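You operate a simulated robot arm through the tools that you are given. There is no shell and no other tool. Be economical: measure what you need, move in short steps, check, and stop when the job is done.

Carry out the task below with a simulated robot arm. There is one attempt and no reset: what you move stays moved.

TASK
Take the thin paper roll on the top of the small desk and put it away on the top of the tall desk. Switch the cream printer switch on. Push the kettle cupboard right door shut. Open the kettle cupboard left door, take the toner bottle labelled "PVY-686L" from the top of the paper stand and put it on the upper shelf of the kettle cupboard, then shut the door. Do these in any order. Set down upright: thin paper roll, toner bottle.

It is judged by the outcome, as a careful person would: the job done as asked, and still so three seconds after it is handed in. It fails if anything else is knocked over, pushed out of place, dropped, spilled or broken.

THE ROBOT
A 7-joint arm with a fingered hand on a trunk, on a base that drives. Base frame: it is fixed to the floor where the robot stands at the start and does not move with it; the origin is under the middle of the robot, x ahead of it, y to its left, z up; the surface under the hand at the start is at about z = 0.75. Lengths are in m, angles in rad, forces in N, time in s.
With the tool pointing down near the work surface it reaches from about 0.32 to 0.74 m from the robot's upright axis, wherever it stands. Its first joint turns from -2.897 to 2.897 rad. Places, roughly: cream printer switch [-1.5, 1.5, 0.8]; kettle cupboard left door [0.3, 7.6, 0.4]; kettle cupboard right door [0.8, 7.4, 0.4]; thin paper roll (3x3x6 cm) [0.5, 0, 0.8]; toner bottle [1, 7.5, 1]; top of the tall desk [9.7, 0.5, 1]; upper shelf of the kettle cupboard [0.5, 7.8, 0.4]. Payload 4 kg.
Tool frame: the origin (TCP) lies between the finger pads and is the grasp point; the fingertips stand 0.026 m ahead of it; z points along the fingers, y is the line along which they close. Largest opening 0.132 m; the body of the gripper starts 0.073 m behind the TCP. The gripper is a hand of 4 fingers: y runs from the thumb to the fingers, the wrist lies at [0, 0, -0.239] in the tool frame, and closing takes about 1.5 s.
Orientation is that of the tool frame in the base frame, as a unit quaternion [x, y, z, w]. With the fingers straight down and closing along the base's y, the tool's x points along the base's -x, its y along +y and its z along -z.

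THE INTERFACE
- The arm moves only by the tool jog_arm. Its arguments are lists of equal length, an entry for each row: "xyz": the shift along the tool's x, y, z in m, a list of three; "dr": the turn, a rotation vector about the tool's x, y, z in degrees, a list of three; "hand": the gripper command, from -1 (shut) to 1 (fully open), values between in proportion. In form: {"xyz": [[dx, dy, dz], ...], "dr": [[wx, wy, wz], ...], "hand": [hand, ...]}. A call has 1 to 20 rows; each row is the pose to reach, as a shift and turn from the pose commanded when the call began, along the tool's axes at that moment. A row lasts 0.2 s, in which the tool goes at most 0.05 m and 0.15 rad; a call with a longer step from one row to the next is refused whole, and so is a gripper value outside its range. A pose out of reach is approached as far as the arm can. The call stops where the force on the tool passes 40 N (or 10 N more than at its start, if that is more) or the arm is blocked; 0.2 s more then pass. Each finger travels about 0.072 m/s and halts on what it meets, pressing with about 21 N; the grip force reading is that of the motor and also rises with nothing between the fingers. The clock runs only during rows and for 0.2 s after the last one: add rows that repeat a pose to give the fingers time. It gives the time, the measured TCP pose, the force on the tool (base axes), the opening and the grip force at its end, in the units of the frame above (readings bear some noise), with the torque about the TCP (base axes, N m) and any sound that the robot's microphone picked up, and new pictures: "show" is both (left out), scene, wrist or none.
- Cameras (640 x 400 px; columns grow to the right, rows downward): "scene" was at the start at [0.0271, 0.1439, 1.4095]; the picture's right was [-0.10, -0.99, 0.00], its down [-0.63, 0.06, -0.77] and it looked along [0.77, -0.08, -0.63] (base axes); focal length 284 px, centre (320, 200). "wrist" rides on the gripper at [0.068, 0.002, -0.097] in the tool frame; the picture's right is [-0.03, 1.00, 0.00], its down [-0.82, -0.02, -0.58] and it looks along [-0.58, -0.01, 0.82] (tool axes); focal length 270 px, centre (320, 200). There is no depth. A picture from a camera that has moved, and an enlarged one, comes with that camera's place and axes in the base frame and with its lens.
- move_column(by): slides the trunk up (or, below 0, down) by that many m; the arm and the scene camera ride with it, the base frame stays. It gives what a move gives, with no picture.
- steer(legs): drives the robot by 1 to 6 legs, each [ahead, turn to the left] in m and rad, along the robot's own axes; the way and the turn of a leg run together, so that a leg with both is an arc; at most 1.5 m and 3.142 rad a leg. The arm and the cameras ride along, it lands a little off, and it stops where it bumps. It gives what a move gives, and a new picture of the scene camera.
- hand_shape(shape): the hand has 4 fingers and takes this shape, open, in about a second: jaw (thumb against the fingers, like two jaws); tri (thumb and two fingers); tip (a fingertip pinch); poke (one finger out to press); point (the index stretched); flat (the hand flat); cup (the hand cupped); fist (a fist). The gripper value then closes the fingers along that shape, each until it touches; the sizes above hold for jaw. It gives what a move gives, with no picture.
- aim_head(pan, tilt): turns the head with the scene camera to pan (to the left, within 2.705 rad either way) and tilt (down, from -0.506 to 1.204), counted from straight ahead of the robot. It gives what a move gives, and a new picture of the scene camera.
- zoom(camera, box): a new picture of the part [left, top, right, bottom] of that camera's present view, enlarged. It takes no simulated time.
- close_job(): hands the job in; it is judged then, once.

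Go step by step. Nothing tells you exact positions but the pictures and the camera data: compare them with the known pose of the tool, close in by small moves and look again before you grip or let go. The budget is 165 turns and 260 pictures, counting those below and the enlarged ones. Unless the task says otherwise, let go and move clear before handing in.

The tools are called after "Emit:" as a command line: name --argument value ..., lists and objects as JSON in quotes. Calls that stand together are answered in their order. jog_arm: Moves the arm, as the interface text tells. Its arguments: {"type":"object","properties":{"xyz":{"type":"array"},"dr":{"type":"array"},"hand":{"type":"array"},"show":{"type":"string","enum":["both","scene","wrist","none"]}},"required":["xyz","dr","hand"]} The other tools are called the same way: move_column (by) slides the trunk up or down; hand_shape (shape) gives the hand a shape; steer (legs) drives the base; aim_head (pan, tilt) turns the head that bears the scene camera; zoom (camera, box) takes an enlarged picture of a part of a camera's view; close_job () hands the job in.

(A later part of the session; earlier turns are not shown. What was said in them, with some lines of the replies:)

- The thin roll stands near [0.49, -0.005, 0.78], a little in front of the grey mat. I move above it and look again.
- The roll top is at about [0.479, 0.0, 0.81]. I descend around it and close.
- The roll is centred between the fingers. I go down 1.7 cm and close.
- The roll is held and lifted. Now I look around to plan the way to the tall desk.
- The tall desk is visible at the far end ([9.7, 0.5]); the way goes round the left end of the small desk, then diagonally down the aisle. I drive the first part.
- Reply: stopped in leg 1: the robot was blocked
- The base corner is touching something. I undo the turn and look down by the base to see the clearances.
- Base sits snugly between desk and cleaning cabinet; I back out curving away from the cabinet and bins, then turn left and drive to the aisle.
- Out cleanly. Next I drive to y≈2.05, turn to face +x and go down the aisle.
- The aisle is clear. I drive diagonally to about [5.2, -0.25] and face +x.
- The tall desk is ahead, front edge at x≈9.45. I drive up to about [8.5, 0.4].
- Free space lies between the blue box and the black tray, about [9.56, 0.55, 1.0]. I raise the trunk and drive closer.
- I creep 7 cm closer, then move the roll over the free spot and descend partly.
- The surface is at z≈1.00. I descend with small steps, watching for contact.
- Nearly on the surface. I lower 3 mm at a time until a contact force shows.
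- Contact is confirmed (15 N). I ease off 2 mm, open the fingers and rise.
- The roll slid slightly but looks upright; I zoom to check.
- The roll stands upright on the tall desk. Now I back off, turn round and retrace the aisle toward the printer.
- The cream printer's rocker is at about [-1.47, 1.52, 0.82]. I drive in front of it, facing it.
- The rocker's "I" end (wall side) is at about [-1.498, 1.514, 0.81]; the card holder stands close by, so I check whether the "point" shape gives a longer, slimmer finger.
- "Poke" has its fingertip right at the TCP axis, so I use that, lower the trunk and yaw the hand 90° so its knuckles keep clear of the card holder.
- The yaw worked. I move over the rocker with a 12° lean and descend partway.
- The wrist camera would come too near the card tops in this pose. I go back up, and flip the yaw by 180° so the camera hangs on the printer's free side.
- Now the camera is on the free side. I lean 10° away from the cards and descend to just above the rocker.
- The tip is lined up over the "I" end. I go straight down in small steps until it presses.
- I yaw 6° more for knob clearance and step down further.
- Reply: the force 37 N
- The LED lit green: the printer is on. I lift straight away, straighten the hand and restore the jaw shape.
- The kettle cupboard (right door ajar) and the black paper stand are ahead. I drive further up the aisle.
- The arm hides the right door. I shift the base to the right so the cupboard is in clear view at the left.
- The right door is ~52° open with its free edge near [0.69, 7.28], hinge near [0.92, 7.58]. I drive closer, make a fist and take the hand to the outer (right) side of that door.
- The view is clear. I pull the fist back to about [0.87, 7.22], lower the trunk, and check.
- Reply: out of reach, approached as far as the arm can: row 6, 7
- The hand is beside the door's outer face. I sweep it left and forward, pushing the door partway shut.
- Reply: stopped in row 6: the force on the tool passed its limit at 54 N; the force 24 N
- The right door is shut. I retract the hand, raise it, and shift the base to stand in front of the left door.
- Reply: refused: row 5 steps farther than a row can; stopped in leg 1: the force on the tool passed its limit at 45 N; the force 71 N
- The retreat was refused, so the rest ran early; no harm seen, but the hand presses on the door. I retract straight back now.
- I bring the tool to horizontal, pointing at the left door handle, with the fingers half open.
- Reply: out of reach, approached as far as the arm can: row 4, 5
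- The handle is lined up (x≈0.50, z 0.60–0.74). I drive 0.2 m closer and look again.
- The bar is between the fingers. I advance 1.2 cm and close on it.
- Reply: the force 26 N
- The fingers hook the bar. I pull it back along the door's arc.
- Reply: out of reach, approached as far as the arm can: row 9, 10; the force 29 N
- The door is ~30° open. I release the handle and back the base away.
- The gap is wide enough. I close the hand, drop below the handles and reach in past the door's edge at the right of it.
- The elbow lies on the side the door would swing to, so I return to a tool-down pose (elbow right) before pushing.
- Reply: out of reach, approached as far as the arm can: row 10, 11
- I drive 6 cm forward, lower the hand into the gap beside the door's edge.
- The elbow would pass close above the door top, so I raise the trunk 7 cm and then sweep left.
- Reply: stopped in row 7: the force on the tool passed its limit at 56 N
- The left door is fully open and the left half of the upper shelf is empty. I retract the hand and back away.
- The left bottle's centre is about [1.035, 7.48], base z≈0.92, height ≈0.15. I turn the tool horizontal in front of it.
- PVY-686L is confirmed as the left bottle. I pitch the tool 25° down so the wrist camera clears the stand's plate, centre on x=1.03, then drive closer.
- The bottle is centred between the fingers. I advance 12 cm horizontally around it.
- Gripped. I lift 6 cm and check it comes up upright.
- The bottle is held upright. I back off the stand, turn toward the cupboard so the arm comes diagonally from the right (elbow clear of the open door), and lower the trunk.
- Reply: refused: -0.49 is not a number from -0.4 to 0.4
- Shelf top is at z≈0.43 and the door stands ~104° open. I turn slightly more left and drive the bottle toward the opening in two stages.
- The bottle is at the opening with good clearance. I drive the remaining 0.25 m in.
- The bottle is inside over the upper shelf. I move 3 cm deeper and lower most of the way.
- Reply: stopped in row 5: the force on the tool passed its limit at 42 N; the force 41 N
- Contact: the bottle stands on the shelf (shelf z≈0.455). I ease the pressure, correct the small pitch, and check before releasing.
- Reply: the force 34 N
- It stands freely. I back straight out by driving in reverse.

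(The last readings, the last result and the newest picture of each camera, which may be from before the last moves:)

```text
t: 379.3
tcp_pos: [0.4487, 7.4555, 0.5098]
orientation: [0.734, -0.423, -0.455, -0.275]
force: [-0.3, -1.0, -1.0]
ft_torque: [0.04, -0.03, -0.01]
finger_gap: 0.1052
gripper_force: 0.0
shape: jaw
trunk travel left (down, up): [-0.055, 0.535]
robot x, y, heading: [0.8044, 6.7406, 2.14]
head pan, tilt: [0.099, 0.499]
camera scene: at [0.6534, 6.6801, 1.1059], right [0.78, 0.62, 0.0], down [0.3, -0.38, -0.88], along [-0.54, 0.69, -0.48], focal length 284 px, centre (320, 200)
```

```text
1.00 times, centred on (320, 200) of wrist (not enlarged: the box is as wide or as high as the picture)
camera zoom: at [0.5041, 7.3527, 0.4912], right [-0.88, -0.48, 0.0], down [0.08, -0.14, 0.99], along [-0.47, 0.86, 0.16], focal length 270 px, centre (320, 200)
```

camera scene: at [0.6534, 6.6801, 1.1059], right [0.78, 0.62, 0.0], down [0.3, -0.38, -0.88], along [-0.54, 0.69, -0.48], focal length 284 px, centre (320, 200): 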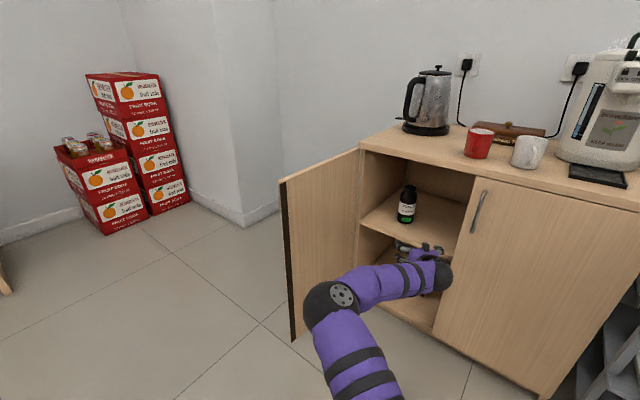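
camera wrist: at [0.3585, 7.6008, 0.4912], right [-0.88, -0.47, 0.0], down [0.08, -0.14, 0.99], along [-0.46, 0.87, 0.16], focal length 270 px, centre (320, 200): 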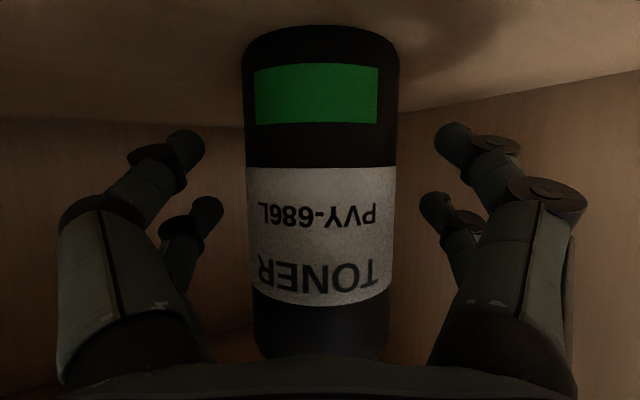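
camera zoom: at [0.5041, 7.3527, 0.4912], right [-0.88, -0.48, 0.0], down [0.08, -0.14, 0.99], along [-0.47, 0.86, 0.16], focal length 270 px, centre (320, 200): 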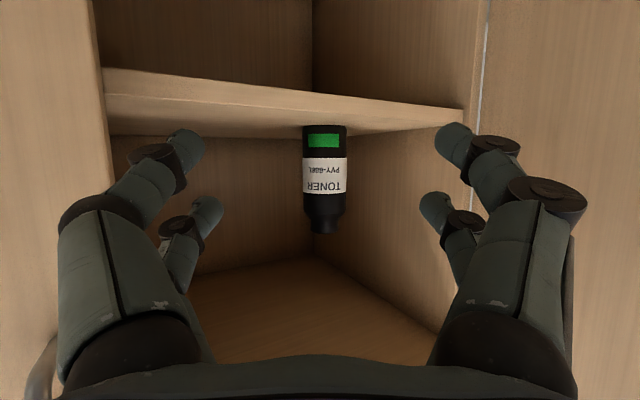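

The toner stands upright on the upper shelf. I back off more, raise the trunk a bit and bring the tool to a pointing-down pose for pushing the left door shut.

Emit:
steer --legs '[[-0.15, 0]]'

Emit:
move_column --by 0.2

Emit:
jog_arm --xyz '[[0.002, 0, -0.038], [0.004, 0, -0.076], [0.006, 0, -0.114], [0.008, 0, -0.152], [0.011, 0, -0.19], [0.013, 0, -0.228], [0.015, 0, -0.267], [0.015, 0, -0.267]]' --dr '[[0, 7, 0], [0, 14, 0], [0, 21, 0], [0, 28, 0], [0, 35, 0], [0, 42, 0], [0, 46, 0], [0, 46, 0]]' --hand '[0, -0.5, -1, -1, -1, -1, -1, -1]' --show "scene"

```text
t: 380.7
tcp_pos: [0.5295, 7.3271, 0.51]
orientation: [0.734, -0.422, -0.455, -0.274]
force: [-0.4, -0.3, 0.4]
ft_torque: [-0.01, -0.04, 0.02]
finger_gap: 0.1059
gripper_force: 0.0
shape: jaw
trunk travel left (down, up): [-0.055, 0.535]
robot x, y, heading: [0.8885, 6.6157, 2.141]
head pan, tilt: [0.099, 0.499]
camera scene: at [0.7354, 6.552, 1.1059], right [0.78, 0.62, 0.0], down [0.3, -0.38, -0.88], along [-0.54, 0.69, -0.48], focal length 284 px, centre (320, 200)
```

scene: 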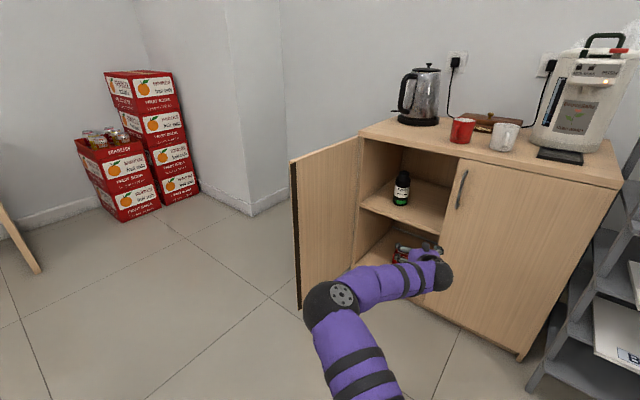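

```text
t: 382.9
tcp_pos: [0.5288, 7.3273, 0.7091]
orientation: [0.734, -0.422, -0.455, -0.275]
force: [0.1, 0.2, 0.8]
ft_torque: [0.03, 0.02, -0.01]
finger_gap: 0.1053
gripper_force: 0.0
shape: jaw
trunk travel left (down, up): [-0.255, 0.335]
robot x, y, heading: [0.8832, 6.6172, 2.146]
head pan, tilt: [0.099, 0.499]
```

```text
t: 384.6
tcp_pos: [0.6531, 7.1081, 0.8111]
orientation: [0.853, -0.497, -0.131, -0.087]
force: [-0.3, -0.2, 0.0]
ft_torque: [-0.06, 0.0, 0.02]
finger_gap: 0.0
gripper_force: 21.1
shape: jaw
trunk travel left (down, up): [-0.255, 0.335]
robot x, y, heading: [0.8847, 6.6126, 2.145]
head pan, tilt: [0.099, 0.499]
camera scene: at [0.7354, 6.552, 1.3059], right [0.78, 0.62, 0.0], down [0.3, -0.38, -0.88], along [-0.54, 0.69, -0.48], focal length 284 px, centre (320, 200)
```

scene: 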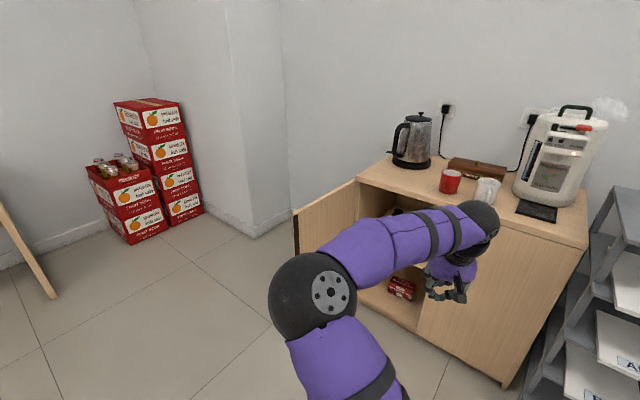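

Emit:
steer --legs '[[0, 0.865], [0.69, 0], [0, -0.66]]'

Emit:
aim_head --pan -0.5 --tilt 0.7

```text
t: 392.8
tcp_pos: [-0.1126, 7.1637, 0.8116]
orientation: [0.896, -0.414, -0.139, -0.075]
force: [-0.1, 0.1, 0.2]
ft_torque: [0.0, 0.02, -0.01]
finger_gap: 0.0001
gripper_force: 21.2
shape: jaw
trunk travel left (down, up): [-0.255, 0.335]
robot x, y, heading: [0.2077, 6.7235, 2.326]
head pan, tilt: [0.099, 0.499]
camera scene: at [0.0725, 6.6318, 1.3059], right [0.65, 0.76, 0.0], down [0.36, -0.31, -0.88], along [-0.66, 0.57, -0.48], focal length 284 px, centre (320, 200)
```

scene: 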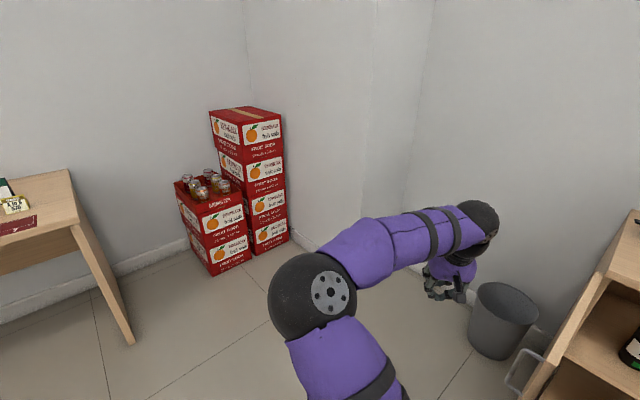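

```text
t: 393.8
tcp_pos: [-0.1126, 7.164, 0.813]
orientation: [0.896, -0.414, -0.14, -0.076]
force: [0.0, 0.7, 0.0]
ft_torque: [-0.03, -0.01, 0.02]
finger_gap: 0.0003
gripper_force: 20.7
shape: jaw
trunk travel left (down, up): [-0.255, 0.335]
robot x, y, heading: [0.2077, 6.7211, 2.33]
head pan, tilt: [-0.499, 0.7]
camera scene: at [0.1195, 6.6544, 1.2882], right [0.97, 0.26, 0.0], down [0.16, -0.62, -0.77], along [-0.2, 0.74, -0.64], focal length 284 px, centre (320, 200)
```

scene: 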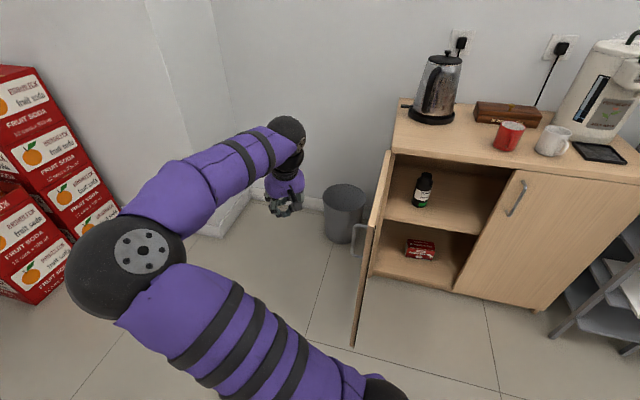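

The hand is left of the open door. I lower it and sweep right against the door's outer face.

Emit:
jog_arm --xyz '[[0.0015, -0.0235, 0.0295], [0.003, -0.047, 0.059], [0.0045, -0.07, 0.089], [0.006, -0.094, 0.118], [0.01, -0.125, 0.128], [0.0143, -0.157, 0.1375], [0.036, -0.184, 0.131], [0.0575, -0.211, 0.1244], [0.086, -0.238, 0.1155], [0.1142, -0.265, 0.1067], [0.135, -0.299, 0.1005], [0.1564, -0.333, 0.0943], [0.1564, -0.333, 0.0943]]' --dr '[[0, 0, 0], [0, 0, 0], [0, 0, 0], [0, 0, 0], [0, 0, 0], [0, 0, 0], [0, 0, 0], [0, 0, 0], [0, 0, 0], [0, 0, 0], [0, 0, 0], [0, 0, 0], [0, 0, 0]]' --hand '[-1, -1, -1, -1, -1, -1, -1, -1, -1, -1, -1, -1, -1]' --show "scene"

```text
t: 396.6
tcp_pos: [0.0917, 7.2507, 0.6671]
orientation: [0.897, -0.412, -0.14, -0.076]
force: [-0.1, -1.1, -0.3]
ft_torque: [0.0, 0.01, 0.05]
finger_gap: 0.0
gripper_force: 21.1
shape: jaw
out of reach, approached as far as the arm can: row 8, 9, 10, 11, 12, 13
trunk travel left (down, up): [-0.255, 0.335]
robot x, y, heading: [0.21, 6.7189, 2.326]
head pan, tilt: [-0.499, 0.7]
camera scene: at [0.1196, 6.6544, 1.2882], right [0.97, 0.26, 0.0], down [0.16, -0.62, -0.76], along [-0.2, 0.74, -0.64], focal length 284 px, centre (320, 200)
```

scene: 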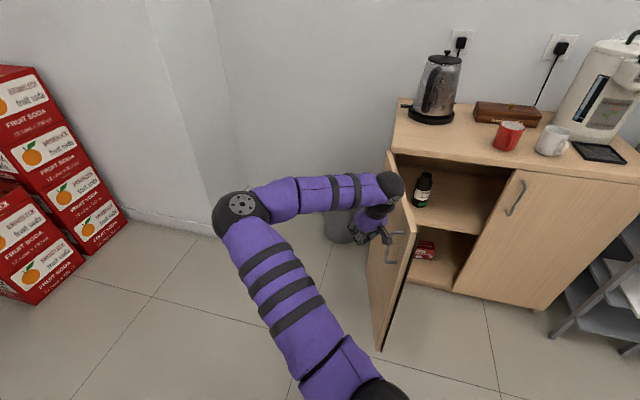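

The door is at ~75°. Now I use the base: a short arc forward-right pushes it on.

Emit:
steer --legs '[[0.1, -0.45]]'

```text
t: 398.4
tcp_pos: [0.2733, 7.3347, 0.6684]
orientation: [0.788, -0.595, -0.12, -0.104]
force: [-0.1, 0.4, -0.2]
ft_torque: [0.05, 0.01, -0.01]
finger_gap: 0.0001
gripper_force: 20.7
shape: jaw
trunk travel left (down, up): [-0.255, 0.335]
robot x, y, heading: [0.1612, 6.8057, 1.898]
head pan, tilt: [-0.499, 0.7]
camera scene: at [0.0493, 6.783, 1.2882], right [0.98, -0.17, 0.0], down [-0.11, -0.63, -0.76], along [0.13, 0.75, -0.64], focal length 284 px, centre (320, 200)
```

scene: 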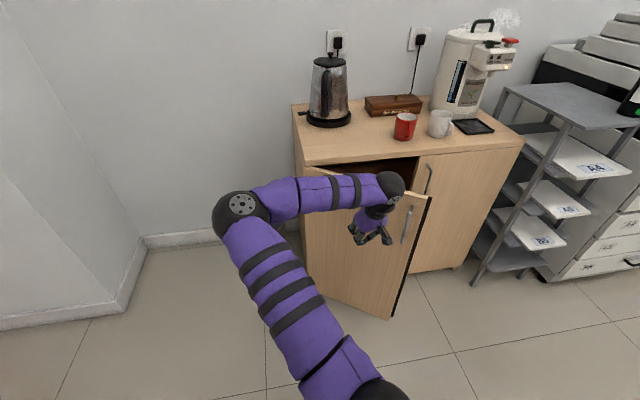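

Emit:
steer --legs '[[0.1, -0.25]]'

Emit:
steer --legs '[[0.06, -0.05]]'

```text
t: 399.7
tcp_pos: [0.3766, 7.39, 0.6669]
orientation: [0.711, -0.685, -0.105, -0.118]
force: [0.6, -0.1, -0.7]
ft_torque: [0.04, 0.04, 0.01]
finger_gap: 0.0001
gripper_force: 20.7
shape: jaw
trunk travel left (down, up): [-0.255, 0.335]
robot x, y, heading: [0.1395, 6.905, 1.657]
head pan, tilt: [-0.499, 0.7]
camera scene: at [0.027, 6.9081, 1.2882], right [0.92, -0.4, 0.0], down [-0.26, -0.59, -0.76], along [0.31, 0.7, -0.64], focal length 284 px, centre (320, 200)
```

scene: 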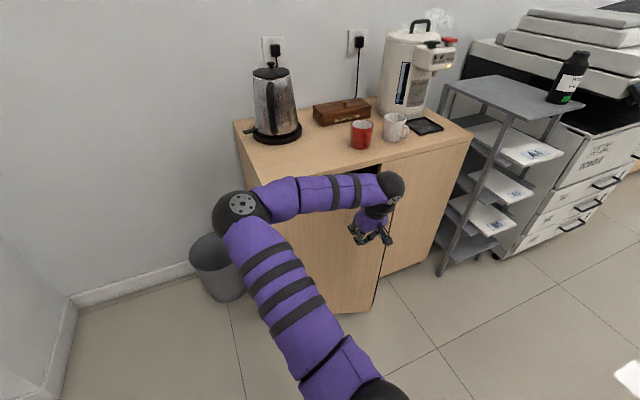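

```text
t: 400.6
tcp_pos: [0.3975, 7.4365, 0.6674]
orientation: [-0.694, 0.703, 0.102, 0.12]
force: [-0.5, 0.4, -0.5]
ft_torque: [-0.02, 0.0, -0.01]
finger_gap: 0.0001
gripper_force: 21.0
shape: jaw
trunk travel left (down, up): [-0.255, 0.335]
robot x, y, heading: [0.1336, 6.9612, 1.601]
head pan, tilt: [-0.499, 0.7]
camera scene: at [0.0238, 6.9733, 1.2882], right [0.89, -0.45, 0.0], down [-0.29, -0.58, -0.76], along [0.34, 0.68, -0.64], focal length 284 px, centre (320, 200)
```

scene: 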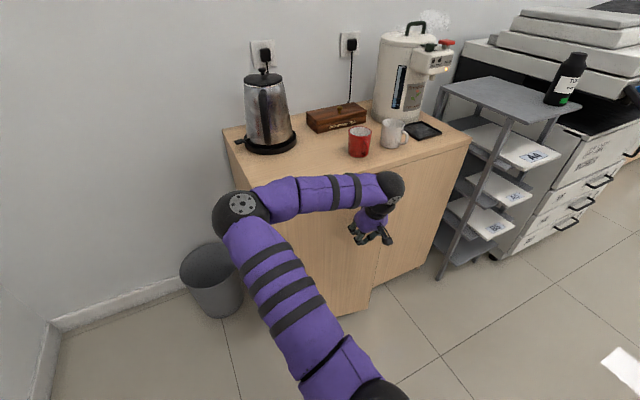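

Nearly shut; I push the last bit with the arm, stopping on contact force.

Emit:
jog_arm --xyz '[[-0.019, 0, 0.0062], [-0.038, 0, 0.0124], [-0.053, 0, 0.0175], [-0.066, 0, 0.0217], [-0.078, 0, 0.0255], [-0.09, 0, 0.029], [-0.1, 0, 0.0325]]' --dr '[[0, 0, 0], [0, 0, 0], [0, 0, 0], [0, 0, 0], [0, 0, 0], [0, 0, 0], [0, 0, 0]]' --hand '[-1, -1, -1, -1, -1, -1, -1]' --show "scene"

```text
t: 402.3
tcp_pos: [0.3867, 7.531, 0.6725]
orientation: [-0.69, 0.71, 0.088, 0.108]
force: [-1.0, -11.0, 1.8]
ft_torque: [-0.14, -0.01, 0.03]
finger_gap: 0.0
gripper_force: 20.4
shape: jaw
out of reach, approached as far as the arm can: row 2, 3, 4, 5, 6, 7
trunk travel left (down, up): [-0.255, 0.335]
robot x, y, heading: [0.1338, 6.9614, 1.603]
head pan, tilt: [-0.499, 0.7]
stopped in row 7: the force on the tool passed its limit at 94 N (the readings are from after the stop); the commanded pose is now the measured one
camera scene: at [0.0237, 6.9722, 1.2882], right [0.89, -0.45, 0.0], down [-0.29, -0.58, -0.77], along [0.34, 0.68, -0.64], focal length 284 px, centre (320, 200)
```

scene: 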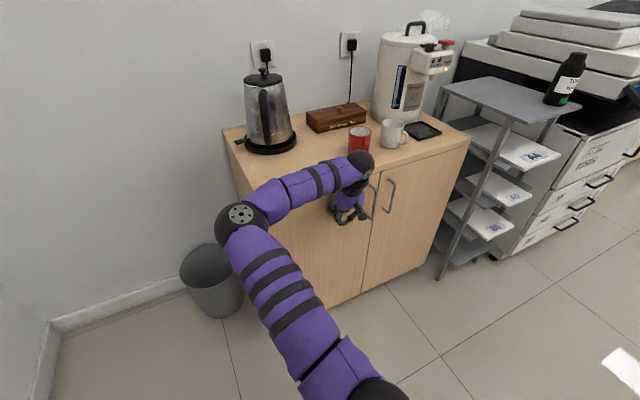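

Both doors look shut. I back away and inspect.

Emit:
steer --legs '[[-0.35, 0]]'

Emit:
zoom --camera "scene" --box '[240, 60, 480, 300]'

```text
t: 404.6
tcp_pos: [0.4023, 7.1774, 0.6707]
orientation: [-0.686, 0.714, 0.088, 0.11]
force: [0.1, -0.1, -0.5]
ft_torque: [0.0, -0.01, 0.02]
finger_gap: 0.0
gripper_force: 21.0
shape: jaw
trunk travel left (down, up): [-0.255, 0.335]
robot x, y, heading: [0.1471, 6.6099, 1.591]
head pan, tilt: [-0.499, 0.7]
camera scene: at [0.0333, 6.6237, 1.2882], right [0.89, -0.46, 0.0], down [-0.3, -0.57, -0.76], along [0.35, 0.68, -0.64], focal length 284 px, centre (320, 200)
```

scene: 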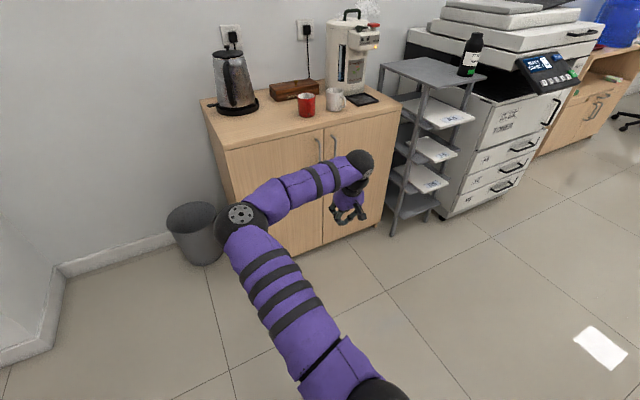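

```text
1.67 times, centred on (360, 180) of scene
camera zoom: at [0.0333, 6.6237, 1.2882], right [0.89, -0.46, 0.0], down [-0.3, -0.57, -0.76], along [0.35, 0.68, -0.64], focal length 474 px, centre (253, 233)
```

zoom: 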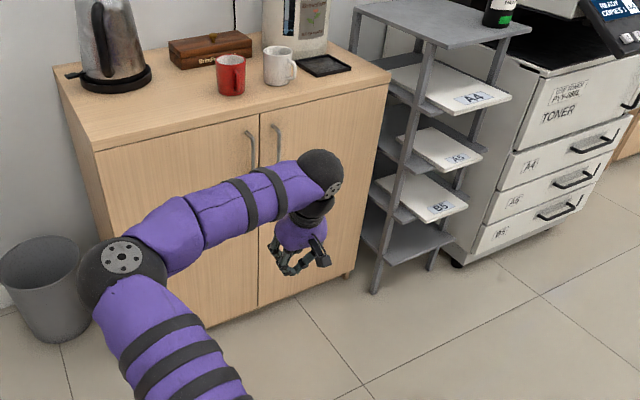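

Emit:
zoom --camera "scene" --box '[220, 100, 400, 190]'

```text
3.56 times, centred on (310, 145) of scene
camera zoom: at [0.0333, 6.6237, 1.2882], right [0.89, -0.46, 0.0], down [-0.3, -0.57, -0.76], along [0.35, 0.68, -0.64], focal length 1011 px, centre (356, 396)
```

zoom: 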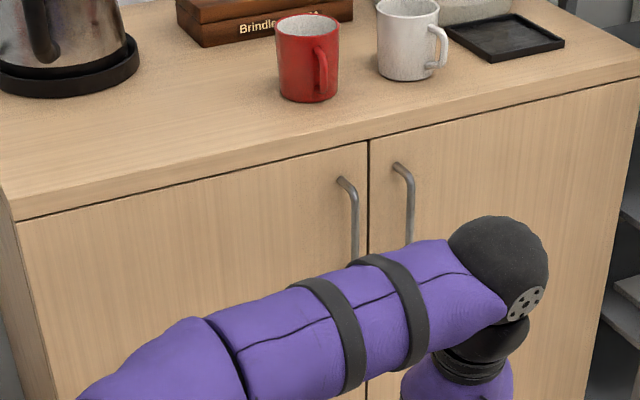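

Both doors are flush and shut, the toner stands inside on the upper shelf, the printer is on and the thin roll stands on the tall desk; I hand in now.

Emit:
close_job

```text
The job is handed in.
```

All four tasks are done and handed in, and nothing looked knocked over or out of place in the pictures.

- **Paper roll:** it stands upright on top of the tall desk, about 3 cm to the side of where I set it down, because it slid when the fingers opened.
- **Printer:** the cream printer is switched on and its light is green.
- **Toner:** bottle PVY-686L stands upright on the upper shelf of the kettle cupboard.
- **Doors:** both kettle cupboard doors are shut flush. I pressed hard on each: a brief 70 N on the right door when a planned retreat was refused, and up to 94 N closing the left. No damage showed.
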